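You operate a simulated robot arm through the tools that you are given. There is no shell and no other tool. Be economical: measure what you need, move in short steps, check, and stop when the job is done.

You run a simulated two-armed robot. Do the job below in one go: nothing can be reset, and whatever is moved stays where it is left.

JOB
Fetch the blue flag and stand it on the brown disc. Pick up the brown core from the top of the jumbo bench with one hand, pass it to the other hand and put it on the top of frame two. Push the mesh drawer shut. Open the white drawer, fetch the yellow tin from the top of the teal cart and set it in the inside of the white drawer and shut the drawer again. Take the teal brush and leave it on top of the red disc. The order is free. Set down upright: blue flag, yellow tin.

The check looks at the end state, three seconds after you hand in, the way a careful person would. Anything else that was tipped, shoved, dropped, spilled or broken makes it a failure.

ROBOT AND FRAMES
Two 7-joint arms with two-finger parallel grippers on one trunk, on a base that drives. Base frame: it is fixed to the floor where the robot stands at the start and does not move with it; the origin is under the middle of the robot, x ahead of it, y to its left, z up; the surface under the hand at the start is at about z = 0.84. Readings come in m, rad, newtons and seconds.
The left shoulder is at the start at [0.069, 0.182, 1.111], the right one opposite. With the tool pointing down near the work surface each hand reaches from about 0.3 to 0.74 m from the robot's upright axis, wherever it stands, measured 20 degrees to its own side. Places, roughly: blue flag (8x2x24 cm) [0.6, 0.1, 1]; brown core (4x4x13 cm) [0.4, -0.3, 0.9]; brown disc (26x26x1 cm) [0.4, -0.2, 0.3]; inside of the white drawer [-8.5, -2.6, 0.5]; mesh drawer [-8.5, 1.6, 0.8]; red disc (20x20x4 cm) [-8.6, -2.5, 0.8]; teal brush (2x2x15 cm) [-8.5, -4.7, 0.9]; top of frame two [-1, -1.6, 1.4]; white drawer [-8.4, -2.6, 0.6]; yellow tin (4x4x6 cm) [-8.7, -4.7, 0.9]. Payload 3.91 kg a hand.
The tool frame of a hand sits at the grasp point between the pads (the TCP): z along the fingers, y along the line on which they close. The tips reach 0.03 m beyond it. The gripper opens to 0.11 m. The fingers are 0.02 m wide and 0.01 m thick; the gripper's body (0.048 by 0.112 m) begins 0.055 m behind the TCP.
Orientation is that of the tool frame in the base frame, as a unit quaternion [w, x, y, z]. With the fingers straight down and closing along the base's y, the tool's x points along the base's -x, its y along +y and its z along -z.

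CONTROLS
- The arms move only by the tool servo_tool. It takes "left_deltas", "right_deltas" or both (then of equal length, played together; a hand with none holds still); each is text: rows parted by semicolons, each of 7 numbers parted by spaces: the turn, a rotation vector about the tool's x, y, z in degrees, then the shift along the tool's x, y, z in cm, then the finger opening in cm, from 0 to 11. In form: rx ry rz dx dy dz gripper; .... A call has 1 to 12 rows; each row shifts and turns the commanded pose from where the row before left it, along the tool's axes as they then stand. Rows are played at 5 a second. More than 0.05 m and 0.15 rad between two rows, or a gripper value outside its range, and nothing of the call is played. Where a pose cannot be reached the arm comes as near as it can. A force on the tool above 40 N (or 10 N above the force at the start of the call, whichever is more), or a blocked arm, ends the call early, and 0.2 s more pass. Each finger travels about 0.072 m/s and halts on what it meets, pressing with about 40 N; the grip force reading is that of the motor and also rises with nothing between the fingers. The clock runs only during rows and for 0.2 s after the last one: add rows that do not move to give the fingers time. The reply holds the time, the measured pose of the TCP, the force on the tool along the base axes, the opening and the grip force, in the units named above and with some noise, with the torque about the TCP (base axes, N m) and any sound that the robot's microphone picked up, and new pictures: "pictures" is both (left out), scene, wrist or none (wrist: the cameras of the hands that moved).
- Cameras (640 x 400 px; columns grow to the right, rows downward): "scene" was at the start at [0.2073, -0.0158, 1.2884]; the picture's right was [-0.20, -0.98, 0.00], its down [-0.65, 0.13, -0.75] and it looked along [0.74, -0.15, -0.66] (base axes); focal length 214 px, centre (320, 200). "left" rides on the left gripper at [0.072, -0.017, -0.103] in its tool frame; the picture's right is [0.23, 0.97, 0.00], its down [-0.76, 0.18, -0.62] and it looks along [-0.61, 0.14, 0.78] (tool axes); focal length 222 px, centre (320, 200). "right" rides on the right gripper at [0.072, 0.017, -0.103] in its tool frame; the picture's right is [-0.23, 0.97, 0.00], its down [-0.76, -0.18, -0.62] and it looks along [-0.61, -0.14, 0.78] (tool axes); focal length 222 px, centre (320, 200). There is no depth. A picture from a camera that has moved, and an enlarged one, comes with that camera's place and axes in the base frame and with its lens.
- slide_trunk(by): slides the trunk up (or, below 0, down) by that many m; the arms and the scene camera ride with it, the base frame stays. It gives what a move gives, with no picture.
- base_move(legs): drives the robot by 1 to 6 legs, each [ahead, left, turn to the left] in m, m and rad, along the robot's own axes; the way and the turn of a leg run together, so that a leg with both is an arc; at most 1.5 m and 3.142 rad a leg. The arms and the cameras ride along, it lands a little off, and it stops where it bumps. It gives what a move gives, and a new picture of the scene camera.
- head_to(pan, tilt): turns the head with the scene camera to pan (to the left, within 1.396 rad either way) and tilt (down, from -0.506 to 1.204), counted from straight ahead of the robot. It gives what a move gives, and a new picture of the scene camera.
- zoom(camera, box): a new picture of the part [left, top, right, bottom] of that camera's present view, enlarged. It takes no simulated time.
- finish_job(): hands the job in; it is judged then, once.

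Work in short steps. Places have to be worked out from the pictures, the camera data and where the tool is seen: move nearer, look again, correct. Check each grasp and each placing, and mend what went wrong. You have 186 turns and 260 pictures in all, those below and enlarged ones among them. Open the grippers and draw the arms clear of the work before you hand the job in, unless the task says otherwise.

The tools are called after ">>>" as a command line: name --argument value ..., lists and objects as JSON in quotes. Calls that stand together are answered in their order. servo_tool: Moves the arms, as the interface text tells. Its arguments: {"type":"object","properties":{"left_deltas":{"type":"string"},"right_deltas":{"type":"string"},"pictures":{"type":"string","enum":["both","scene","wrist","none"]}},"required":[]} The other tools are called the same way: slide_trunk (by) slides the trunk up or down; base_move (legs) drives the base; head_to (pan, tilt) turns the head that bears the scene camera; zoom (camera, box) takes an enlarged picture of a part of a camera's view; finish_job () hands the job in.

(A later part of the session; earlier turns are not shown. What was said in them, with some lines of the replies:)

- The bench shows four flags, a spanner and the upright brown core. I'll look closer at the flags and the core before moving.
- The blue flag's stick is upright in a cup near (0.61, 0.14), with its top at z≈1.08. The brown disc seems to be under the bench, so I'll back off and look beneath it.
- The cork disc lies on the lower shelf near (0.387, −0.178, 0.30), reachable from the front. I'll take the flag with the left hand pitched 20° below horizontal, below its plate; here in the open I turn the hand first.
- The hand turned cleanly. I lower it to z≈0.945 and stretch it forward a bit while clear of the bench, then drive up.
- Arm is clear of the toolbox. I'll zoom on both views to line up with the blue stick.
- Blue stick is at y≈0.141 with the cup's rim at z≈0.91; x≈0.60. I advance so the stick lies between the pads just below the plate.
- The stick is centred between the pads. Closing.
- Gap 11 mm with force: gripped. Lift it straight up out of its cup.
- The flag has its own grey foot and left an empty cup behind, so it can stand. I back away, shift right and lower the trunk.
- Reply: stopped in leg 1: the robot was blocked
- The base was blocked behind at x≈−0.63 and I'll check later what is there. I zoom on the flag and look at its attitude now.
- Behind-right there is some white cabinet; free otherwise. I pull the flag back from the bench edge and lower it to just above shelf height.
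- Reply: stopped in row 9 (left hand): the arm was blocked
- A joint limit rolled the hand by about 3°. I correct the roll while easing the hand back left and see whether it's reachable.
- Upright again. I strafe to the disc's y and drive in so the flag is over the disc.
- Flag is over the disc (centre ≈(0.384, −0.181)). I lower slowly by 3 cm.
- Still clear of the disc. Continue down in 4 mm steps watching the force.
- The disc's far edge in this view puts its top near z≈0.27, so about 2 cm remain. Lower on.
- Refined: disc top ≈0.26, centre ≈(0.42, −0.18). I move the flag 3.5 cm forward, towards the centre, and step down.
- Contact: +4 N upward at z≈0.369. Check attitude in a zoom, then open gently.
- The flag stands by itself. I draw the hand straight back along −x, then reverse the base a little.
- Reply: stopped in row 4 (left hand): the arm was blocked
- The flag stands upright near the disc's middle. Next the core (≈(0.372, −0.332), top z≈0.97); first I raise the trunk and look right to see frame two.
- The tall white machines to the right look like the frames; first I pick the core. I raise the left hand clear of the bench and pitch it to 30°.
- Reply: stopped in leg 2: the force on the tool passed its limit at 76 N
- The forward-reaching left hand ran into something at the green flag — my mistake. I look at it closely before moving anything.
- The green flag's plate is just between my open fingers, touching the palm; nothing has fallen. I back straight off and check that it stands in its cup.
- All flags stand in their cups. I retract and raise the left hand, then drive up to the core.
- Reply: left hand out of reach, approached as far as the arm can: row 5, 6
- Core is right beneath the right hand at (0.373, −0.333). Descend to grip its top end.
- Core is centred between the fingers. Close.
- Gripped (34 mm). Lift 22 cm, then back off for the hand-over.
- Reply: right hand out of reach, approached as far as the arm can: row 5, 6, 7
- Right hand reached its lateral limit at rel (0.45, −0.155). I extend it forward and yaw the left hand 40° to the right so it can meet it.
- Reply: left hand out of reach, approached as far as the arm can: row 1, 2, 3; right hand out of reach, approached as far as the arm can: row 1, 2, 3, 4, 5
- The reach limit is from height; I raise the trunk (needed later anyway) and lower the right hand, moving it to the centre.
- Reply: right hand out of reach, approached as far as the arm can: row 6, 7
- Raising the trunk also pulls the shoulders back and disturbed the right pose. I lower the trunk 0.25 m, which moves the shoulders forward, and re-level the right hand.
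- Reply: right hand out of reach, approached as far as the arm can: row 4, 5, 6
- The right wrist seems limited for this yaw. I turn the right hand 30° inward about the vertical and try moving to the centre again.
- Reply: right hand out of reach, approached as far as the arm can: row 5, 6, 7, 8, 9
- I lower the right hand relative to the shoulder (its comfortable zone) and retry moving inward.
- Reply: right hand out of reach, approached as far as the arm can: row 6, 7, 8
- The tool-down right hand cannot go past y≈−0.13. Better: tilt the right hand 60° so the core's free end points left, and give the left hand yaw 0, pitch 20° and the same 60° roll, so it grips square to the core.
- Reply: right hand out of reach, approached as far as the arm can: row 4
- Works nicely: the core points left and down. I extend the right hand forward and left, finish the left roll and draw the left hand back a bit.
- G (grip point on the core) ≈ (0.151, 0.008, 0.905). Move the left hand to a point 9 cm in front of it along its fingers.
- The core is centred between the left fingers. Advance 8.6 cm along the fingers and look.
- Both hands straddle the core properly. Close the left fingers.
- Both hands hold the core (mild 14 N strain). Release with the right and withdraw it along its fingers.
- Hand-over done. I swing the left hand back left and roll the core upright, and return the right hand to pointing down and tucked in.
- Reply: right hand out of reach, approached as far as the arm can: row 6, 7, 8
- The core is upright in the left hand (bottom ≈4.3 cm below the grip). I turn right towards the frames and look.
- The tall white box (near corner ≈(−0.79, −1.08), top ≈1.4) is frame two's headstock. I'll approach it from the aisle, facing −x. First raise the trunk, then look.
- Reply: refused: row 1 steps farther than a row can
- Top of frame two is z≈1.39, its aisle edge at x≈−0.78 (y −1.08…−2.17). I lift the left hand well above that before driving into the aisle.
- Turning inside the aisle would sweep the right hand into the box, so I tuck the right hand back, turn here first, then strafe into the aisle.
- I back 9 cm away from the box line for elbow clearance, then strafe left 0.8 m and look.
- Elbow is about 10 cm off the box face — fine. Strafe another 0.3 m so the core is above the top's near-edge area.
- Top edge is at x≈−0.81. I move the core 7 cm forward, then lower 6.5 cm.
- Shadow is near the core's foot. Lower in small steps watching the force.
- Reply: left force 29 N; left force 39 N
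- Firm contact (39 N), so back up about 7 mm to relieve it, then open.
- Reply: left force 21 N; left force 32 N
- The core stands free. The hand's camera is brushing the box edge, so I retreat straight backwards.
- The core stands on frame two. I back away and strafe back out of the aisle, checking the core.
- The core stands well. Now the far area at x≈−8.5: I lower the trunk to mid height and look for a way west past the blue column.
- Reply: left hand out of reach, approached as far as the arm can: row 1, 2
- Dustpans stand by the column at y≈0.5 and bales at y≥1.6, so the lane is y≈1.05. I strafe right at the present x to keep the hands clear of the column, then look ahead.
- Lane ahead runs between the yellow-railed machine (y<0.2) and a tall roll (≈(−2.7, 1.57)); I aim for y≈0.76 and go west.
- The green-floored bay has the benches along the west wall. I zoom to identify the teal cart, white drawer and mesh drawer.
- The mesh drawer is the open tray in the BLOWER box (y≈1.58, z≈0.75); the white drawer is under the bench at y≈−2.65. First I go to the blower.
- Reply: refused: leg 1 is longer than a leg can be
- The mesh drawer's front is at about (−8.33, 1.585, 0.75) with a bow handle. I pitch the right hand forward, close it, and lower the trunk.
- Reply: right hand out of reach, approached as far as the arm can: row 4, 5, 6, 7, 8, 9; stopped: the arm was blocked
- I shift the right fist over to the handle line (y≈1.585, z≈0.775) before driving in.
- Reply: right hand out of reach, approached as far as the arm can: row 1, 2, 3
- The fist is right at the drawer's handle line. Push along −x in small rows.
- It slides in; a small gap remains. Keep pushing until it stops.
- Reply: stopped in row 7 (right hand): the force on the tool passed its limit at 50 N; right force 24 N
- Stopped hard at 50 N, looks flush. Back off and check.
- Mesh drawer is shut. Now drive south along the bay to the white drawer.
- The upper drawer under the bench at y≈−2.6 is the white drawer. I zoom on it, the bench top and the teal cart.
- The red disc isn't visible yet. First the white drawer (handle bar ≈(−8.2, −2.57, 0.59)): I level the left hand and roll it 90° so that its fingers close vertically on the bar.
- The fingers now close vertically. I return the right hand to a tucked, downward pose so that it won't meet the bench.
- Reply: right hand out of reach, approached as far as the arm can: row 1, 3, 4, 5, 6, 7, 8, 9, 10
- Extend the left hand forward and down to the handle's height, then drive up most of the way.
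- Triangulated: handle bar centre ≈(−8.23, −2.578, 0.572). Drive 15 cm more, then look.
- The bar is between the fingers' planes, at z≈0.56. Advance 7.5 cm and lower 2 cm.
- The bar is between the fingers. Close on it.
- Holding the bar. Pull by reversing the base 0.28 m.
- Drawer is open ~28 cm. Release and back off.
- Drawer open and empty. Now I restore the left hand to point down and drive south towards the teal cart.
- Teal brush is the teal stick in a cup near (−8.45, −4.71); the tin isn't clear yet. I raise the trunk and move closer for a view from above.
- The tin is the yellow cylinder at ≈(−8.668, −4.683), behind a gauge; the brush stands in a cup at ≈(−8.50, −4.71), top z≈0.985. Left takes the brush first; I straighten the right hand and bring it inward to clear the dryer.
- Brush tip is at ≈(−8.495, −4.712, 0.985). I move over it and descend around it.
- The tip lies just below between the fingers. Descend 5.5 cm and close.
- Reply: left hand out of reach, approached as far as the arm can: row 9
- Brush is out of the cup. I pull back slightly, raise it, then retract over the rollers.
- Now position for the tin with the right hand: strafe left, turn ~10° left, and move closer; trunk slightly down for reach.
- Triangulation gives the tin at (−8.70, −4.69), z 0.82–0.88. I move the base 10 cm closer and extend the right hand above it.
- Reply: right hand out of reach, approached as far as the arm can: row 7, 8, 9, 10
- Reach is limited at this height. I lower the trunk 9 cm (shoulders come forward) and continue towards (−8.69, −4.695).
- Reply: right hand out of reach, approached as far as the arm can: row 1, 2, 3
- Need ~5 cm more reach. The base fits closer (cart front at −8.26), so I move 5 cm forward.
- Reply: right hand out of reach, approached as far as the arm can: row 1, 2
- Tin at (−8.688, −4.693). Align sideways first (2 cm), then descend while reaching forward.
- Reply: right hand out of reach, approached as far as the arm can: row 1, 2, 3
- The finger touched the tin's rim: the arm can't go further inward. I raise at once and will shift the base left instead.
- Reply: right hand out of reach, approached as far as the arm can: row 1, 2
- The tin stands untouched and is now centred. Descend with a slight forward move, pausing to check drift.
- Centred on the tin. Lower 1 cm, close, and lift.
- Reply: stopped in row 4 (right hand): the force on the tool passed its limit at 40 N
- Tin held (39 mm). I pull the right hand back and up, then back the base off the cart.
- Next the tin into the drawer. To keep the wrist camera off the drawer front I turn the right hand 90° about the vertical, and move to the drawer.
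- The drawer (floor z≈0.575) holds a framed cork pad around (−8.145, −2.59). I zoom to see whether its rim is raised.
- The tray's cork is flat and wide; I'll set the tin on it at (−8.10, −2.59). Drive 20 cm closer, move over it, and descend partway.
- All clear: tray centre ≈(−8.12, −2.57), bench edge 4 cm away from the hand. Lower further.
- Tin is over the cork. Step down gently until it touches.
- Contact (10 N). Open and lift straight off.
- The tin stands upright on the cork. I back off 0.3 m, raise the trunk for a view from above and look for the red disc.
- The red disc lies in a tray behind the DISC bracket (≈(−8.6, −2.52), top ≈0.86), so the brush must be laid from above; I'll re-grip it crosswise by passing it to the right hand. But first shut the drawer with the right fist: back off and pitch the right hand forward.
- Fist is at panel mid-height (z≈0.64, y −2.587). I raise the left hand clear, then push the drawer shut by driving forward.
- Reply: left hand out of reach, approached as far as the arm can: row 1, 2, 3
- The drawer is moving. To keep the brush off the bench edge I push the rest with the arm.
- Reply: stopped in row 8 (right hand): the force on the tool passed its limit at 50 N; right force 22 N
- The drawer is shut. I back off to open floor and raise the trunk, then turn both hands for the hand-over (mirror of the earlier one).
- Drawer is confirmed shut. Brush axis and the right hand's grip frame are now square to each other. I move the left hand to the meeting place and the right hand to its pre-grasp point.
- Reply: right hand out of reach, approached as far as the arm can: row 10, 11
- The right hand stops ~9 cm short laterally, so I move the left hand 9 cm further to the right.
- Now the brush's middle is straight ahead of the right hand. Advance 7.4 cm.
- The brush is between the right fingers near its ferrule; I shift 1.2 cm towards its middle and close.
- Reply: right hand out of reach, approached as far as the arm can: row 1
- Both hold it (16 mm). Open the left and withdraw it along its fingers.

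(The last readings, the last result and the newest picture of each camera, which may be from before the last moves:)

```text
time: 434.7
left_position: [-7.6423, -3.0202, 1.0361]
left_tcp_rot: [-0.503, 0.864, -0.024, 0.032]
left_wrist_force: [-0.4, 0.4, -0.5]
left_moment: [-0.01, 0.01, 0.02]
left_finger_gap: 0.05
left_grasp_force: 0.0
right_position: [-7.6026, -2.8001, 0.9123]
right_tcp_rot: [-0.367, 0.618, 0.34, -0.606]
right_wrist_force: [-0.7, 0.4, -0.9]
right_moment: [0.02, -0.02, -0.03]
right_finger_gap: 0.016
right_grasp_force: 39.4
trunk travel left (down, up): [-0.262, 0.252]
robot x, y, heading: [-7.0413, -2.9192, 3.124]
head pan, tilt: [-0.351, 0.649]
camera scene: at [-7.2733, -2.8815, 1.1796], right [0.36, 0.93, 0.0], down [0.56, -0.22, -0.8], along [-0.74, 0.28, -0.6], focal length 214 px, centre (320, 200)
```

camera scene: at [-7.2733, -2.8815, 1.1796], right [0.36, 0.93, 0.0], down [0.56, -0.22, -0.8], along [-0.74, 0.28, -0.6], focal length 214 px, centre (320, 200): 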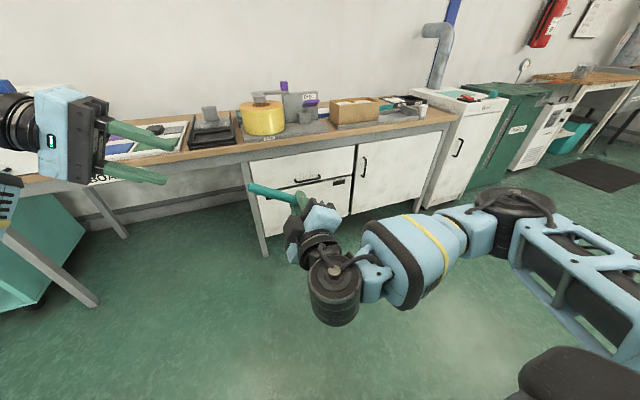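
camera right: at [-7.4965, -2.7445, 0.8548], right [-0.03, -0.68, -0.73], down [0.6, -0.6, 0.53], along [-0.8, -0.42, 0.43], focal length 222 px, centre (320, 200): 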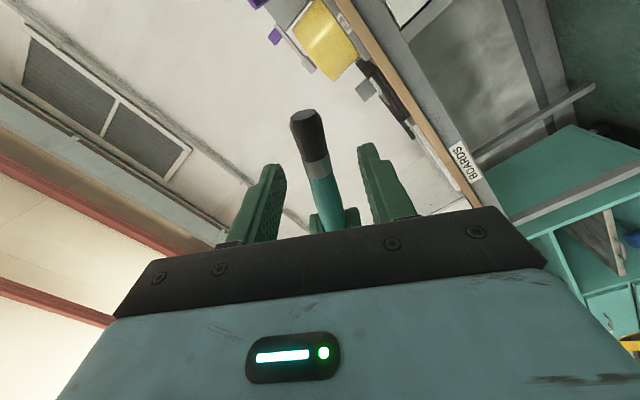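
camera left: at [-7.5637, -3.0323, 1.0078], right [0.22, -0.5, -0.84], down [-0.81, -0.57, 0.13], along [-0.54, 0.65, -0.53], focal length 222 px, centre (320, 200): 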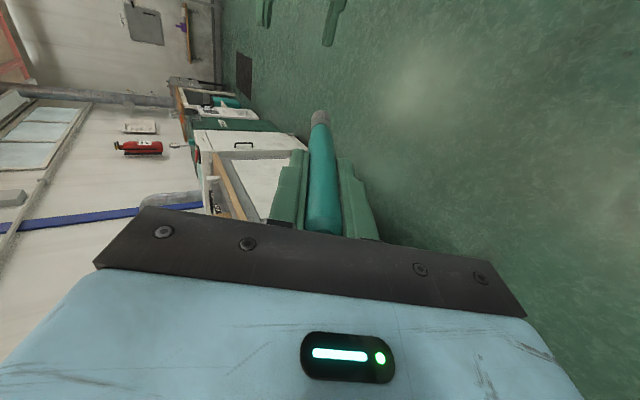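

The right hand holds the brush crosswise. I separate the hands and turn both back towards pointing down.

>>> servo_tool --left_deltas "0 0 0 0.28 1.86 -3.25 5; 0 0 0 0.28 1.86 -3.25 5; 0 0 0 0.28 1.86 -3.25 5; 0 0 0 0.28 1.86 -3.25 5; -7.5 0 0 0 0 0 5; -7.5 0 0 0 0 0 5; -7.5 0 0 0 0 0 5; -7.5 0 0 0 0 0 5; -7.5 0 0 0 0 0 5; -7.5 0 0 0 0 0 5; -7.5 0 0 0 0 0 5; -7.5 0 0 0 0 0 5" --right_deltas "0 0 0 2 -4 0 0.5; 0 0 0 2 -4 0 0.5; 0 0 0 2 -4 0 0.5; 0 0 0 2 -4 0 0.5; 0 0 7.5 0 0 0 0.5; 0 0 7.5 0 0 0 0.5; 0 0 7.5 0 0 0 0.5; 0 0 7.5 0 0 0 0.5; 0 0 7.5 0 0 0 0.5; 0 0 7.5 0 0 0 0.5; 0 0 7.5 0 0 0 0.5; 0 0 7.5 0 0 0 0.5" --pictures "none"

>>> servo_tool --right_deltas "0 8.2 0 0 0 -1 0.5; 0 8.2 0 0 0 -1 0.5; 0 8.2 0 0 0 -1 0.5; 0 8.2 0 0 0 -1 0.5; 0 8.2 0 0 0 -1 0.5; 0 8.2 0 0 0 -1 0.5; 0 8.2 0 0 0 -1 0.5; 0 8.2 0 0 0 -1 0.5; 0 8.2 0 0 0 -1 0.5; 0 8.2 0 0 0 -1 0.5; 0 8.2 0 0 0 0 0.5; 0 0 0 0 0 0 0.5" --pictures "both"

```text
time: 437.3
left_position: [-7.6429, -3.1707, 1.0347]
left_tcp_rot: [-0.002, 0.999, -0.038, 0.015]
left_wrist_force: [-0.3, 0.5, -0.4]
left_moment: [0.01, 0.01, 0.0]
left_finger_gap: 0.05
left_grasp_force: 0.1
right_position: [-7.5961, -2.6501, 1.0112]
right_tcp_rot: [0.016, -0.706, 0.017, 0.708]
right_wrist_force: [-0.7, 0.0, -0.7]
right_moment: [-0.01, -0.01, -0.03]
right_finger_gap: 0.0156
right_grasp_force: 40.5
trunk travel left (down, up): [-0.262, 0.252]
robot x, y, heading: [-7.0379, -2.9155, 3.122]
head pan, tilt: [-0.351, 0.649]
```

```text
time: 439.9
left_position: [-7.6425, -3.1697, 1.0336]
left_tcp_rot: [-0.002, 0.999, -0.037, 0.015]
left_wrist_force: [-0.2, 0.1, 0.0]
left_moment: [-0.01, 0.03, -0.01]
left_finger_gap: 0.0502
left_grasp_force: 0.0
right_position: [-7.5223, -2.6529, 1.0641]
right_tcp_rot: [0.0, 1.0, -0.022, 0.0]
right_wrist_force: [0.2, 0.3, -0.1]
right_moment: [0.0, -0.02, 0.01]
right_finger_gap: 0.016
right_grasp_force: 39.8
trunk travel left (down, up): [-0.262, 0.252]
robot x, y, heading: [-7.035, -2.9141, 3.13]
head pan, tilt: [-0.351, 0.649]
camera scene: at [-7.2728, -2.8816, 1.1797], right [0.36, 0.93, 0.0], down [0.56, -0.22, -0.8], along [-0.74, 0.29, -0.6], focal length 214 px, centre (320, 200)
camera right: at [-7.4497, -2.674, 1.1695], right [-0.27, -0.96, 0.0], down [-0.75, 0.21, 0.62], along [-0.6, 0.17, -0.78], focal length 222 px, centre (320, 200)
```

scene: 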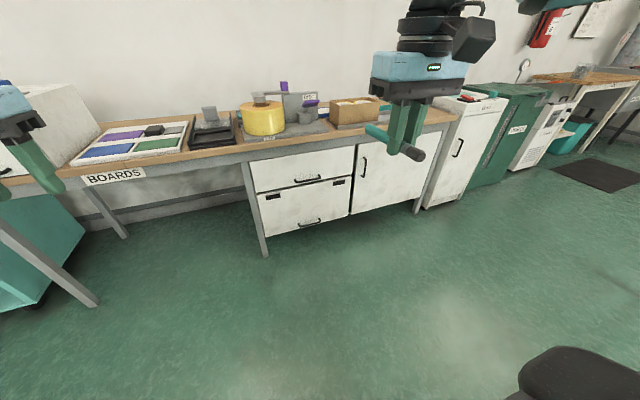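
right: 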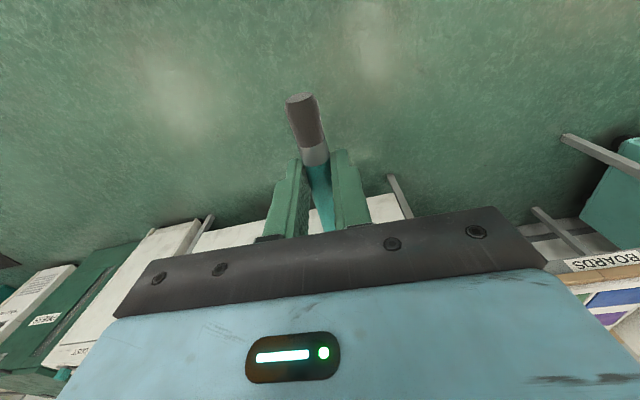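

Brush is now horizontal under the downward right hand. I tuck the left hand, go to the bench and raise the trunk for a view onto the disc.

>>> servo_tool --left_deltas "0 0 0 4 0 -1 5; 0 0 0 4 0 -1 5; 0 0 0 4 0 -1 5; 0 0 0 4 0 -1 5; 0 0 0 4 0 -1 5; 0 0 0 0 0 0 5" --pictures "none"

>>> slide_trunk --by 0.2

>>> head_to --pan -0.1 --tilt 0.6

>>> base_move --legs '[[0.7, -0.13, 0.01]]'

>>> zoom --camera "scene" --box '[220, 100, 420, 240]'

```text
time: 441.3
left_position: [-7.4442, -3.1854, 1.0902]
left_tcp_rot: [-0.004, 0.999, -0.037, 0.016]
left_wrist_force: [0.5, 0.4, -0.5]
left_moment: [0.0, -0.04, 0.02]
left_finger_gap: 0.0499
left_grasp_force: 0.0
right_position: [-7.5233, -2.6538, 1.066]
right_tcp_rot: [0.0, 1.0, -0.022, 0.001]
right_wrist_force: [0.5, 0.2, -0.6]
right_moment: [0.01, -0.01, -0.03]
right_finger_gap: 0.0158
right_grasp_force: 40.1
trunk travel left (down, up): [-0.262, 0.252]
robot x, y, heading: [-7.0389, -2.9187, 3.125]
head pan, tilt: [-0.351, 0.649]
```

```text
time: 443.5
left_position: [-7.4466, -3.1862, 1.2895]
left_tcp_rot: [-0.003, 0.999, -0.037, 0.016]
left_wrist_force: [-0.3, 0.7, 0.1]
left_moment: [0.01, 0.0, 0.01]
left_finger_gap: 0.0504
left_grasp_force: 0.1
right_position: [-7.5226, -2.6535, 1.2635]
right_tcp_rot: [0.001, 1.0, -0.022, 0.0]
right_wrist_force: [-0.3, 0.1, -0.4]
right_moment: [0.01, -0.01, 0.01]
right_finger_gap: 0.0156
right_grasp_force: 40.1
trunk travel left (down, up): [-0.462, 0.052]
robot x, y, heading: [-7.0414, -2.9165, 3.124]
head pan, tilt: [-0.351, 0.649]
```

```text
time: 444.3
left_position: [-7.4443, -3.1853, 1.2903]
left_tcp_rot: [-0.002, 0.999, -0.037, 0.015]
left_wrist_force: [-0.1, -0.1, 0.3]
left_moment: [-0.01, -0.04, 0.01]
left_finger_gap: 0.0498
left_grasp_force: 0.1
right_position: [-7.5232, -2.6545, 1.2648]
right_tcp_rot: [0.0, 1.0, -0.022, 0.0]
right_wrist_force: [0.1, 0.3, -0.8]
right_moment: [0.01, -0.02, 0.0]
right_finger_gap: 0.0162
right_grasp_force: 40.1
trunk travel left (down, up): [-0.462, 0.052]
robot x, y, heading: [-7.0339, -2.9156, 3.124]
head pan, tilt: [-0.099, 0.6]
camera scene: at [-7.1981, -2.9038, 1.4023], right [0.12, 0.99, 0.0], down [0.56, -0.07, -0.83], along [-0.82, 0.09, -0.56], focal length 214 px, centre (320, 200)
```

scene: 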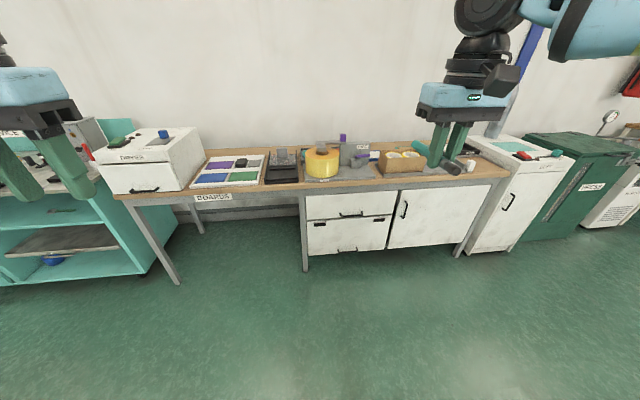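

```text
time: 448.2
left_position: [-8.1461, -3.0538, 1.2905]
left_tcp_rot: [-0.003, 0.999, -0.032, 0.015]
left_wrist_force: [0.5, 0.6, -0.3]
left_moment: [-0.01, 0.01, 0.01]
left_finger_gap: 0.0501
left_grasp_force: 0.0
right_position: [-8.2279, -2.5223, 1.2656]
right_tcp_rot: [0.001, 1.0, -0.017, -0.001]
right_wrist_force: [1.0, 0.3, -0.7]
right_moment: [-0.01, -0.02, 0.0]
right_finger_gap: 0.0159
right_grasp_force: 40.1
trunk travel left (down, up): [-0.462, 0.052]
robot x, y, heading: [-7.7394, -2.7818, 3.137]
head pan, tilt: [-0.099, 0.6]
camera scene: at [-7.9012, -2.7687, 1.4024], right [0.1, 0.99, 0.0], down [0.56, -0.06, -0.83], along [-0.82, 0.09, -0.56], focal length 214 px, centre (320, 200)
```

scene: 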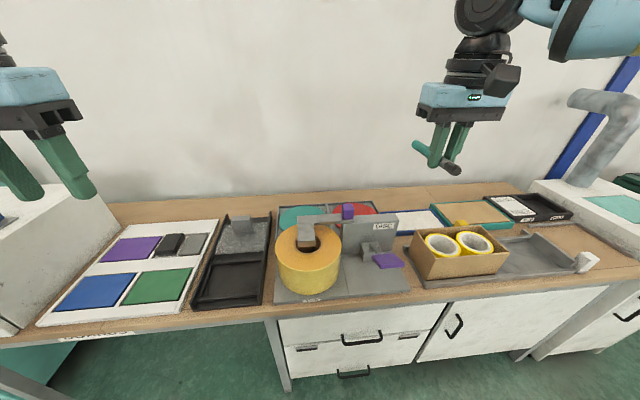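

```text
2.86 times, centred on (320, 170) of scene
camera zoom: at [-7.9012, -2.7687, 1.4024], right [0.1, 0.99, 0.0], down [0.56, -0.06, -0.83], along [-0.82, 0.09, -0.56], focal length 613 px, centre (320, 286)
```

zoom: 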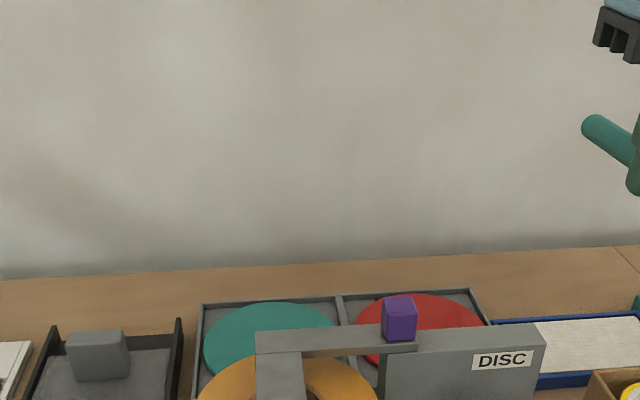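

The tray with the teal and red discs is visible: red disc centre ≈(−8.56, −2.55). A look through the right wrist camera from above will refine that.

>>> zoom --camera "right" --box '[0, 0, 640, 400]'

```text
1.00 times, centred on (320, 200) of right (not enlarged: the box is as wide or as high as the picture)
camera zoom: at [-8.1552, -2.5414, 1.3692], right [-0.26, -0.97, 0.0], down [-0.76, 0.2, 0.62], along [-0.6, 0.16, -0.78], focal length 222 px, centre (320, 200)
```

zoom: 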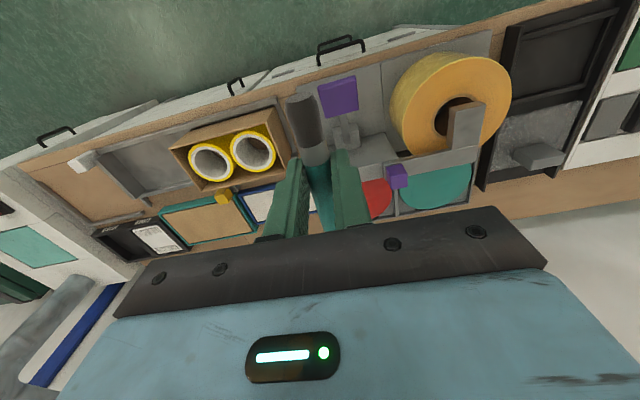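

Plate is at x≈−8.41 (top 0.95), disc spans x −8.66…−8.46. Target for the brush: TCP (−8.54, −2.53). I drive closer, lower the trunk, and check.

>>> base_move --legs '[[0.18, 0, 0]]'

>>> slide_trunk --by -0.15

>>> servo_tool --right_deltas "0 0 0 -3.3 0.2 0 0.5; 0 0 0 -3.3 0.2 0 0.5; 0 0 0 -3.3 0.2 0 0.5; 0 0 0 -2 0.2 0 0.5; 0 0 0 0 0 0 0.5" --pictures "both"

```text
time: 449.7
left_position: [-8.3245, -3.0531, 1.2913]
left_tcp_rot: [-0.002, 0.999, -0.032, 0.015]
left_wrist_force: [0.1, -0.5, -0.8]
left_moment: [-0.03, 0.01, -0.01]
left_finger_gap: 0.0502
left_grasp_force: 0.0
right_position: [-8.4058, -2.5206, 1.2657]
right_tcp_rot: [0.001, 1.0, -0.017, 0.0]
right_wrist_force: [0.3, 0.2, -0.7]
right_moment: [-0.01, 0.0, 0.0]
right_finger_gap: 0.0158
right_grasp_force: 40.1
trunk travel left (down, up): [-0.462, 0.052]
robot x, y, heading: [-7.9188, -2.7791, 3.136]
head pan, tilt: [-0.099, 0.6]
camera scene: at [-8.0801, -2.768, 1.4025], right [0.1, 0.99, 0.0], down [0.56, -0.06, -0.83], along [-0.82, 0.09, -0.56], focal length 214 px, centre (320, 200)
```

scene: 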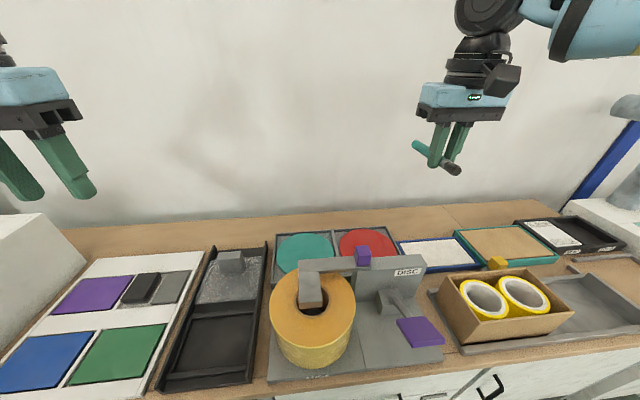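

```text
time: 451.4
left_position: [-8.3248, -3.0519, 1.141]
left_tcp_rot: [-0.003, 0.999, -0.033, 0.015]
left_wrist_force: [0.1, -0.1, -0.3]
left_moment: [0.03, -0.03, -0.02]
left_finger_gap: 0.0503
left_grasp_force: 0.1
right_position: [-8.4077, -2.5203, 1.1156]
right_tcp_rot: [0.0, 1.0, -0.017, -0.001]
right_wrist_force: [-0.7, 0.1, -0.3]
right_moment: [-0.02, -0.04, 0.0]
right_finger_gap: 0.0158
right_grasp_force: 40.1
trunk travel left (down, up): [-0.312, 0.202]
robot x, y, heading: [-7.9238, -2.7799, 3.14]
head pan, tilt: [-0.099, 0.6]
```

```text
time: 452.6
left_position: [-8.3246, -3.0516, 1.1407]
left_tcp_rot: [-0.003, 0.999, -0.033, 0.015]
left_wrist_force: [-0.8, -0.2, -0.6]
left_moment: [0.03, -0.03, -0.04]
left_finger_gap: 0.0497
left_grasp_force: 0.1
right_position: [-8.5085, -2.5111, 1.107]
right_tcp_rot: [0.0, 1.0, -0.017, 0.001]
right_wrist_force: [0.0, -0.2, -0.4]
right_moment: [0.0, -0.04, 0.0]
right_finger_gap: 0.016
right_grasp_force: 39.9
right hand out of reach, approached as far as the arm can: row 3, 4
trunk travel left (down, up): [-0.312, 0.202]
robot x, y, heading: [-7.9173, -2.7796, 3.133]
head pan, tilt: [-0.099, 0.6]
camera scene: at [-8.1498, -2.7675, 1.2339], right [0.1, 0.99, 0.0], down [0.56, -0.06, -0.82], along [-0.82, 0.09, -0.57], focal length 214 px, centre (320, 200)
camera right: at [-8.4359, -2.5298, 1.2114], right [-0.26, -0.97, 0.0], down [-0.76, 0.2, 0.62], along [-0.6, 0.16, -0.78], focal length 222 px, centre (320, 200)
```

scene: 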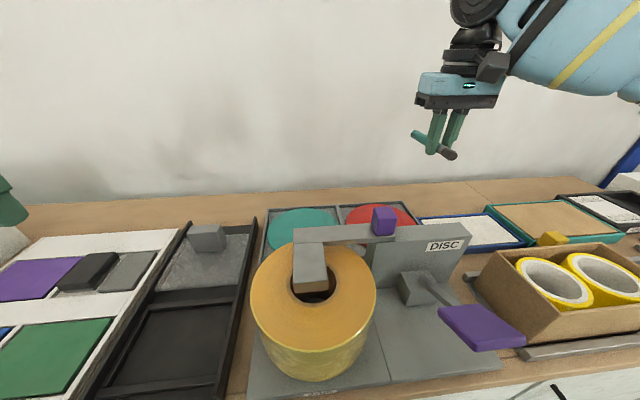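
right: 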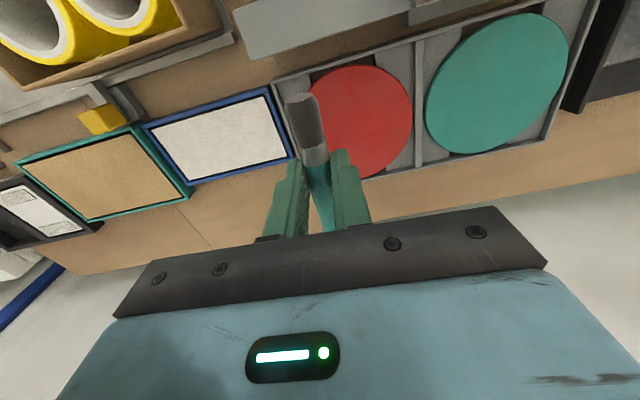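

Excellent view: red disc centre ≈(−8.585, −2.557), radius ≈0.095. I shift the base 4 cm left for the lateral offset, then descend with a forward component.

>>> base_move --legs '[[0, 0.045, 0]]'

>>> servo_tool --right_deltas "0 0 0 0 0 3 0.5; 0 0 0 -1 0 3 0.5; 0 0 0 -1.7 0 3 0.5; 0 0 0 -1.7 0 3 0.5; 0 0 0 -1.5 0 2.5 0.5; 0 0 0 0 0 0 0.5" --pictures "both"

```text
time: 453.7
left_position: [-8.3249, -3.0966, 1.1414]
left_tcp_rot: [-0.003, 0.999, -0.033, 0.015]
left_wrist_force: [0.3, -1.4, 0.1]
left_moment: [0.01, 0.0, -0.02]
left_finger_gap: 0.05
left_grasp_force: 0.0
right_position: [-8.5069, -2.5547, 1.1088]
right_tcp_rot: [0.0, 1.0, -0.016, -0.001]
right_wrist_force: [1.0, -0.6, -0.5]
right_moment: [0.02, -0.01, 0.0]
right_finger_gap: 0.016
right_grasp_force: 40.2
trunk travel left (down, up): [-0.312, 0.202]
robot x, y, heading: [-7.9204, -2.8231, 3.137]
head pan, tilt: [-0.099, 0.6]
camera scene: at [-8.1491, -2.8125, 1.2341], right [0.1, 0.99, 0.0], down [0.56, -0.06, -0.83], along [-0.82, 0.09, -0.56], focal length 214 px, centre (320, 200)
```

scene: 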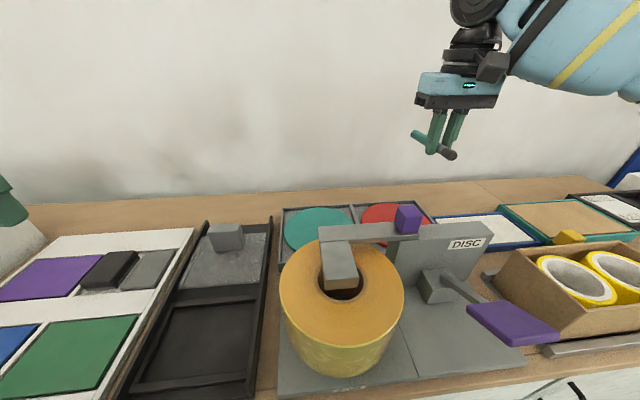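

```text
time: 455.1
left_position: [-8.3249, -3.0962, 1.1413]
left_tcp_rot: [-0.003, 0.999, -0.031, 0.015]
left_wrist_force: [0.0, 0.9, 0.4]
left_moment: [0.01, -0.03, 0.02]
left_finger_gap: 0.0501
left_grasp_force: 0.0
right_position: [-8.5577, -2.548, 0.9707]
right_tcp_rot: [0.001, 1.0, -0.017, 0.0]
right_wrist_force: [0.2, 0.2, 0.0]
right_moment: [-0.01, 0.01, -0.02]
right_finger_gap: 0.0156
right_grasp_force: 40.8
right hand out of reach, approached as far as the arm can: row 5
trunk travel left (down, up): [-0.312, 0.202]
robot x, y, heading: [-7.9224, -2.8236, 3.134]
head pan, tilt: [-0.099, 0.6]
camera scene: at [-8.1494, -2.8121, 1.234], right [0.1, 0.99, 0.0], down [0.56, -0.06, -0.82], along [-0.82, 0.09, -0.57], focal length 214 px, centre (320, 200)
camera right: at [-8.4854, -2.5668, 1.0756], right [-0.26, -0.97, 0.0], down [-0.75, 0.2, 0.62], along [-0.6, 0.16, -0.78], focal length 222 px, centre (320, 200)
```

scene: 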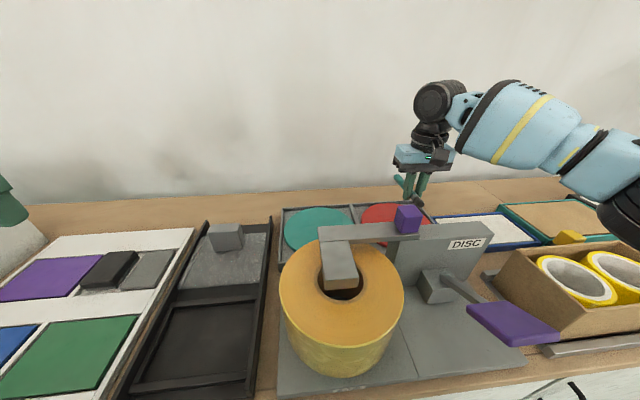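
right: 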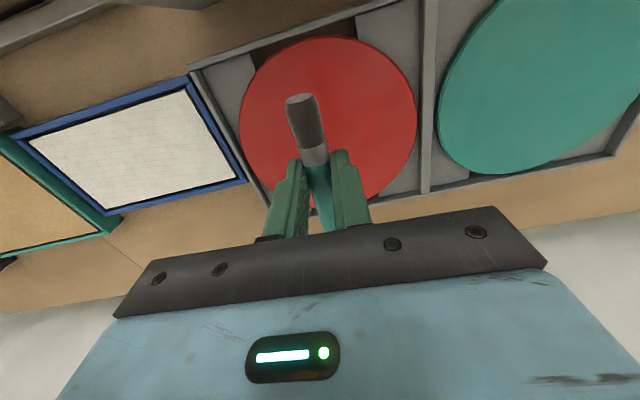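

Brush is right over the disc. Continue down, then step gently.

>>> servo_tool --right_deltas "0 0 0 -0.3 0 2.5 0.5; 0 0 0 -0.3 0 2.5 0.5; 0 0 0 -0.3 0 2.5 0.5; 0 0 0 0 0 0 0.5" --pictures "none"

>>> servo_tool --right_deltas "0 0 0 0 0 0.6 0.5; 0 0 0 0 0 0.6 0.5; 0 0 0 0 0 0 0.5" --pictures "wrist"

```text
time: 456.1
left_position: [-8.3242, -3.0961, 1.1418]
left_tcp_rot: [-0.003, 0.999, -0.032, 0.016]
left_wrist_force: [0.0, 0.2, 0.6]
left_moment: [0.0, -0.02, 0.01]
left_finger_gap: 0.0501
left_grasp_force: 0.2
right_position: [-8.5671, -2.5472, 0.8968]
right_tcp_rot: [0.0, 1.0, -0.017, -0.001]
right_wrist_force: [-1.2, -0.3, 0.2]
right_moment: [-0.01, 0.02, 0.01]
right_finger_gap: 0.0159
right_grasp_force: 40.2
trunk travel left (down, up): [-0.312, 0.202]
robot x, y, heading: [-7.9176, -2.8251, 3.135]
head pan, tilt: [-0.099, 0.6]
```

```text
time: 456.9
left_position: [-8.325, -3.096, 1.1398]
left_tcp_rot: [-0.003, 0.999, -0.032, 0.015]
left_wrist_force: [0.2, -0.4, 0.0]
left_moment: [0.03, 0.01, 0.0]
left_finger_gap: 0.0502
left_grasp_force: 0.1
right_position: [-8.5668, -2.5474, 0.8851]
right_tcp_rot: [0.001, 1.0, -0.016, 0.0]
right_wrist_force: [-0.8, -0.3, 0.2]
right_moment: [0.01, 0.02, 0.01]
right_finger_gap: 0.0159
right_grasp_force: 40.0
trunk travel left (down, up): [-0.312, 0.202]
robot x, y, heading: [-7.9211, -2.8238, 3.137]
head pan, tilt: [-0.099, 0.6]
camera right: at [-8.4942, -2.5664, 0.9885], right [-0.26, -0.97, 0.0], down [-0.76, 0.2, 0.62], along [-0.6, 0.16, -0.78], focal length 222 px, centre (320, 200)
```

right: 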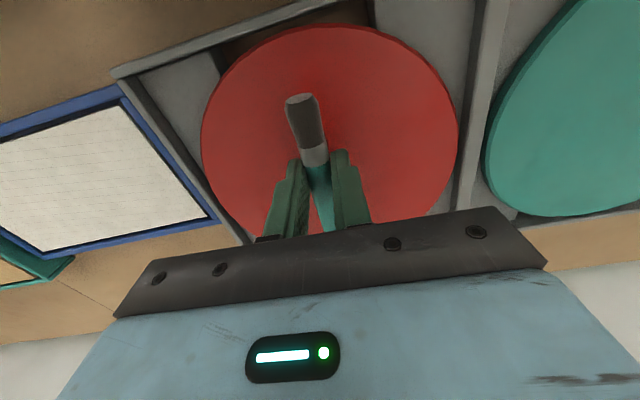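

Apparent disc size puts its top at z≈0.825, ~3 cm lower. Continue.

>>> servo_tool --right_deltas "0 0 0 0 0 1 0.5; 0 0 0 0 0 0.8 0.5; 0 0 0 0 0 0 0.5" --pictures "none"

>>> servo_tool --right_deltas "0 0 0 0 0 0.4 0.5; 0 0 0 0 0 0 0.5" --pictures "none"

>>> servo_tool --right_deltas "0 0 0 0 0 0.4 0.5; 0 0 0 0 0 0 0.5" --pictures "none"

>>> servo_tool --right_deltas "0 0 0 0 0 0.4 0.5; 0 0 0 0 0 0 0.5" --pictures "wrist"

```text
time: 457.7
left_position: [-8.3251, -3.0957, 1.141]
left_tcp_rot: [-0.003, 0.999, -0.032, 0.014]
left_wrist_force: [0.1, 1.0, -0.2]
left_moment: [-0.02, -0.01, 0.02]
left_finger_gap: 0.0502
left_grasp_force: 0.0
right_position: [-8.5668, -2.5479, 0.8662]
right_tcp_rot: [0.0, 1.0, -0.017, -0.001]
right_wrist_force: [-0.3, -0.2, 3.3]
right_moment: [0.0, 0.3, -0.05]
right_finger_gap: 0.0159
right_grasp_force: 40.3
trunk travel left (down, up): [-0.312, 0.202]
robot x, y, heading: [-7.9193, -2.8229, 3.13]
head pan, tilt: [-0.099, 0.6]
```

```text
time: 458.3
left_position: [-8.3232, -3.0974, 1.1412]
left_tcp_rot: [-0.003, 0.999, -0.033, 0.014]
left_wrist_force: [0.4, 0.5, -0.2]
left_moment: [-0.01, 0.0, 0.03]
left_finger_gap: 0.0501
left_grasp_force: 0.0
right_position: [-8.5663, -2.5472, 0.8661]
right_tcp_rot: [0.001, 1.0, -0.016, -0.002]
right_wrist_force: [-0.2, 2.9, 21.7]
right_moment: [0.13, 0.03, 0.13]
right_finger_gap: 0.016
right_grasp_force: 40.2
trunk travel left (down, up): [-0.312, 0.202]
robot x, y, heading: [-7.919, -2.8265, 3.143]
head pan, tilt: [-0.099, 0.6]
```

```text
time: 458.9
left_position: [-8.3247, -3.0963, 1.1399]
left_tcp_rot: [-0.003, 0.999, -0.033, 0.015]
left_wrist_force: [-0.4, -0.1, -0.6]
left_moment: [0.0, -0.01, 0.01]
left_finger_gap: 0.0502
left_grasp_force: 0.1
right_position: [-8.5693, -2.5465, 0.8659]
right_tcp_rot: [0.001, 1.0, -0.017, -0.006]
right_wrist_force: [3.5, 1.2, 14.6]
right_moment: [0.03, -0.23, 0.01]
right_finger_gap: 0.0158
right_grasp_force: 39.7
trunk travel left (down, up): [-0.312, 0.202]
robot x, y, heading: [-7.9198, -2.8222, 3.137]
head pan, tilt: [-0.099, 0.6]
stopped in row 2 (right hand): the force on the tool passed its limit at 42 N (the readings are from after the stop); the commanded pose is now the measured one
```

```text
time: 459.5
left_position: [-8.3224, -3.0975, 1.1426]
left_tcp_rot: [-0.003, 0.999, -0.033, 0.014]
left_wrist_force: [0.3, -0.3, 0.1]
left_moment: [0.02, 0.0, -0.03]
left_finger_gap: 0.0502
left_grasp_force: 0.1
right_position: [-8.5701, -2.5474, 0.8658]
right_tcp_rot: [0.002, 1.0, -0.018, -0.009]
right_wrist_force: [-2.5, 3.6, 37.1]
right_moment: [0.14, -0.24, 0.28]
right_finger_gap: 0.0155
right_grasp_force: 40.2
trunk travel left (down, up): [-0.312, 0.202]
robot x, y, heading: [-7.9183, -2.824, 3.134]
head pan, tilt: [-0.099, 0.6]
camera right: at [-8.494, -2.5667, 0.9687], right [-0.26, -0.97, 0.01], down [-0.74, 0.21, 0.64], along [-0.62, 0.16, -0.77], focal length 222 px, centre (320, 200)
```

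right: 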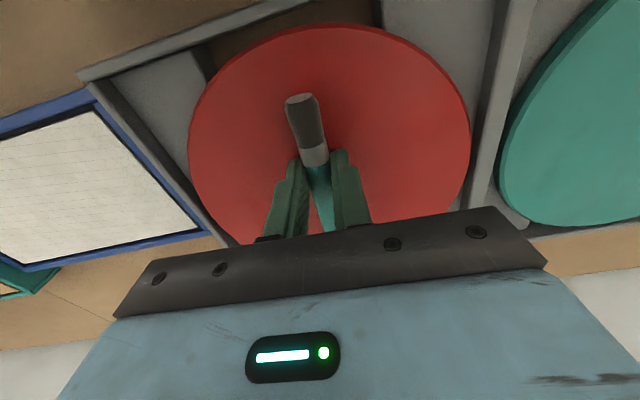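

Contact made (I pressed a bit far). Relieve 6 mm, then open slowly and lift.

>>> servo_tool --right_deltas "0 0 0 0 0 -0.3 0.5; 0 0 0 0 0 -0.2 0.5; 0 0 0 0 0 0 0.5" --pictures "none"

>>> servo_tool --right_deltas "0 0 0 0 0 0 1.8; 0 0 0 0 0 0 2.3; 0 0 0 0 0 0 3; 0 0 0 0 0 0 4.5; 0 0 0 0 0 0 4.5" --pictures "wrist"

```text
time: 460.3
left_position: [-8.325, -3.0968, 1.1405]
left_tcp_rot: [-0.005, 0.999, -0.032, 0.015]
left_wrist_force: [-0.1, -0.1, 0.1]
left_moment: [0.01, 0.02, 0.02]
left_finger_gap: 0.0504
left_grasp_force: 0.0
right_position: [-8.5684, -2.5483, 0.8661]
right_tcp_rot: [0.0, 1.0, -0.016, -0.006]
right_wrist_force: [-7.1, -0.3, 21.8]
right_moment: [0.07, 0.02, 0.0]
right_finger_gap: 0.0156
right_grasp_force: 39.7
trunk travel left (down, up): [-0.312, 0.202]
robot x, y, heading: [-7.9236, -2.8251, 3.135]
head pan, tilt: [-0.099, 0.6]
```

```text
time: 461.5
left_position: [-8.3238, -3.0982, 1.1407]
left_tcp_rot: [-0.003, 0.999, -0.033, 0.014]
left_wrist_force: [-0.6, 1.2, -1.1]
left_moment: [0.01, -0.02, 0.01]
left_finger_gap: 0.0502
left_grasp_force: 0.1
right_position: [-8.5668, -2.5482, 0.8664]
right_tcp_rot: [0.001, 1.0, -0.016, -0.005]
right_wrist_force: [0.7, -9.2, 19.5]
right_moment: [0.07, -0.24, -0.07]
right_finger_gap: 0.041
right_grasp_force: 0.0
trunk travel left (down, up): [-0.312, 0.202]
robot x, y, heading: [-7.9209, -2.8238, 3.135]
head pan, tilt: [-0.099, 0.6]
camera right: at [-8.4937, -2.5679, 0.9695], right [-0.26, -0.97, 0.0], down [-0.75, 0.2, 0.63], along [-0.61, 0.16, -0.78], focal length 222 px, centre (320, 200)
```

right: 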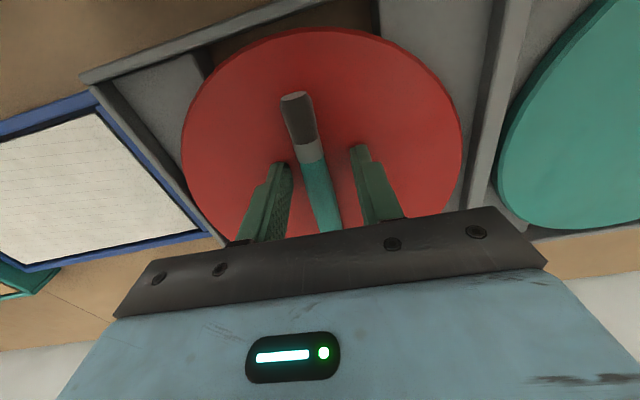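

The brush lies on the disc, free of the fingers. Lift straight up.

>>> servo_tool --right_deltas "0 0 0 0 0 -1 4.5; 0 0 0 0 0 -2 4.5; 0 0 0 0 0 -3 4.5; 0 0 0 0 0 -3 4.5; 0 0 0 0.5 0 -3 4.5; 0 0 0 1 0 -3 4.5; 0 0 0 2 0 -3 4.5; 0 0 0 0 0 0 4.5" --pictures "both"

```text
time: 463.3
left_position: [-8.3258, -3.0964, 1.1413]
left_tcp_rot: [-0.003, 0.999, -0.032, 0.014]
left_wrist_force: [-0.6, 1.2, 0.4]
left_moment: [0.05, -0.02, 0.03]
left_finger_gap: 0.0502
left_grasp_force: 0.1
right_position: [-8.5319, -2.5437, 1.0337]
right_tcp_rot: [0.001, 1.0, -0.017, -0.004]
right_wrist_force: [-0.7, 0.2, -0.1]
right_moment: [0.02, 0.01, 0.0]
right_finger_gap: 0.045
right_grasp_force: 0.1
right hand out of reach, approached as far as the arm can: row 4
trunk travel left (down, up): [-0.312, 0.202]
robot x, y, heading: [-7.9211, -2.8242, 3.134]
head pan, tilt: [-0.099, 0.6]
camera scene: at [-8.1497, -2.812, 1.2339], right [0.1, 0.99, 0.0], down [0.56, -0.06, -0.82], along [-0.82, 0.09, -0.57], focal length 214 px, centre (320, 200)
camera right: at [-8.4583, -2.5633, 1.1367], right [-0.26, -0.97, 0.0], down [-0.75, 0.2, 0.63], along [-0.61, 0.16, -0.78], focal length 222 px, centre (320, 200)
```

scene: 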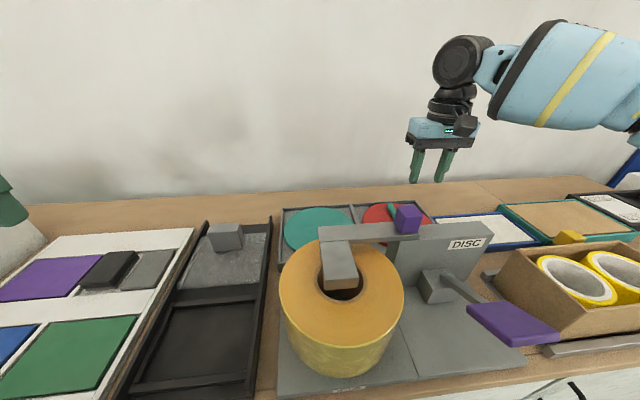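
right: 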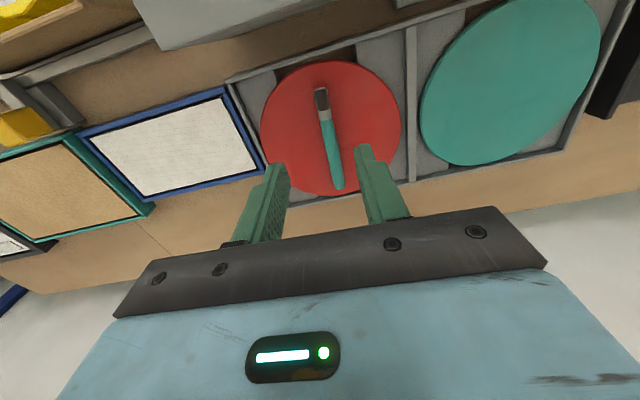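

The teal brush lies fully on the red disc. I raise the right hand clear, back away and do a last look at the drawer.

>>> servo_tool --right_deltas "0 0 0 1 -1 -3 4.5; 0 0 0 1 -1 -3 4.5; 0 0 0 1 -1 -3 4.5; 0 0 0 2 -1 -2 4.5; 0 0 0 0 0 0 4.5" --pictures "none"

>>> base_move --legs '[[-0.8, 0, 0]]'

>>> zoom --camera "scene" --box '[220, 100, 460, 260]'

```text
time: 464.5
left_position: [-8.3253, -3.095, 1.1401]
left_tcp_rot: [-0.003, 0.999, -0.032, 0.016]
left_wrist_force: [-0.2, 0.4, -0.7]
left_moment: [-0.03, -0.04, -0.06]
left_finger_gap: 0.0502
left_grasp_force: 0.2
right_position: [-8.4795, -2.5058, 1.1416]
right_tcp_rot: [0.001, 1.0, -0.016, -0.004]
right_wrist_force: [-0.1, -0.8, 0.2]
right_moment: [0.02, 0.03, -0.01]
right_finger_gap: 0.0449
right_grasp_force: 0.1
trunk travel left (down, up): [-0.312, 0.202]
robot x, y, heading: [-7.9203, -2.8246, 3.136]
head pan, tilt: [-0.099, 0.6]
```

```text
time: 468.8
left_position: [-7.5173, -3.1008, 1.1414]
left_tcp_rot: [-0.004, 0.999, -0.03, 0.015]
left_wrist_force: [0.2, 0.0, -0.2]
left_moment: [-0.01, 0.04, 0.0]
left_finger_gap: 0.05
left_grasp_force: 0.1
right_position: [-7.6731, -2.51, 1.143]
right_tcp_rot: [0.001, 1.0, -0.015, -0.004]
right_wrist_force: [0.2, -0.3, -0.6]
right_moment: [-0.01, 0.03, -0.02]
right_finger_gap: 0.0449
right_grasp_force: 0.2
trunk travel left (down, up): [-0.312, 0.202]
robot x, y, heading: [-7.112, -2.8277, 3.14]
head pan, tilt: [-0.099, 0.6]
camera scene: at [-7.3419, -2.815, 1.2341], right [0.1, 1.0, 0.0], down [0.56, -0.06, -0.83], along [-0.82, 0.08, -0.56], focal length 214 px, centre (320, 200)
```

scene: 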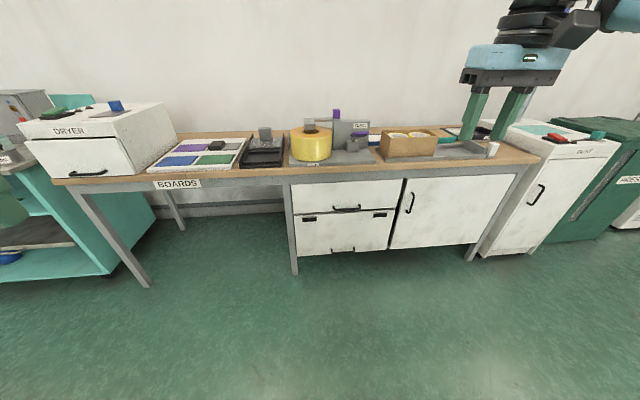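

```text
2.50 times, centred on (340, 180) of scene
camera zoom: at [-7.3419, -2.815, 1.2341], right [0.1, 1.0, 0.0], down [0.56, -0.06, -0.83], along [-0.82, 0.08, -0.56], focal length 536 px, centre (270, 250)
```

zoom: 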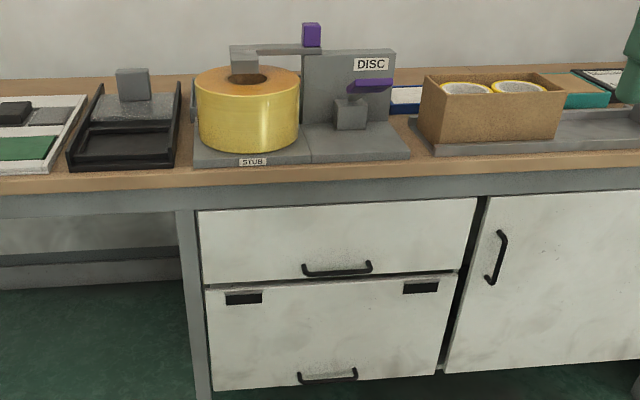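

The drawer is flush shut, the brush lies on the red disc, and both grippers are open and clear of the work. Handing in.

>>> finish_job

```text
The job is handed in.
```

I did all five tasks and handed the job in; the check result isn't back yet.

- **Blue flag:** it stands upright on the brown disc.
- **Brown core:** picked up with the right hand, passed to the left, and standing on top of frame two.
- **Mesh drawer:** pushed shut.
- **Yellow tin:** set upright in the white drawer, which is shut again. I couldn't see the tin after the drawer closed.
- **Teal brush:** it lies flat, fully on the red disc.

**Bumps on the way:**
- My left hand pressed against the green flag (76 N).
- The base backed into the blue column once.
- A finger touched the tin's rim before I gripped it.

The green flag and the tin were still standing when I looked afterwards. I saw nothing moved or knocked over by the column bump.
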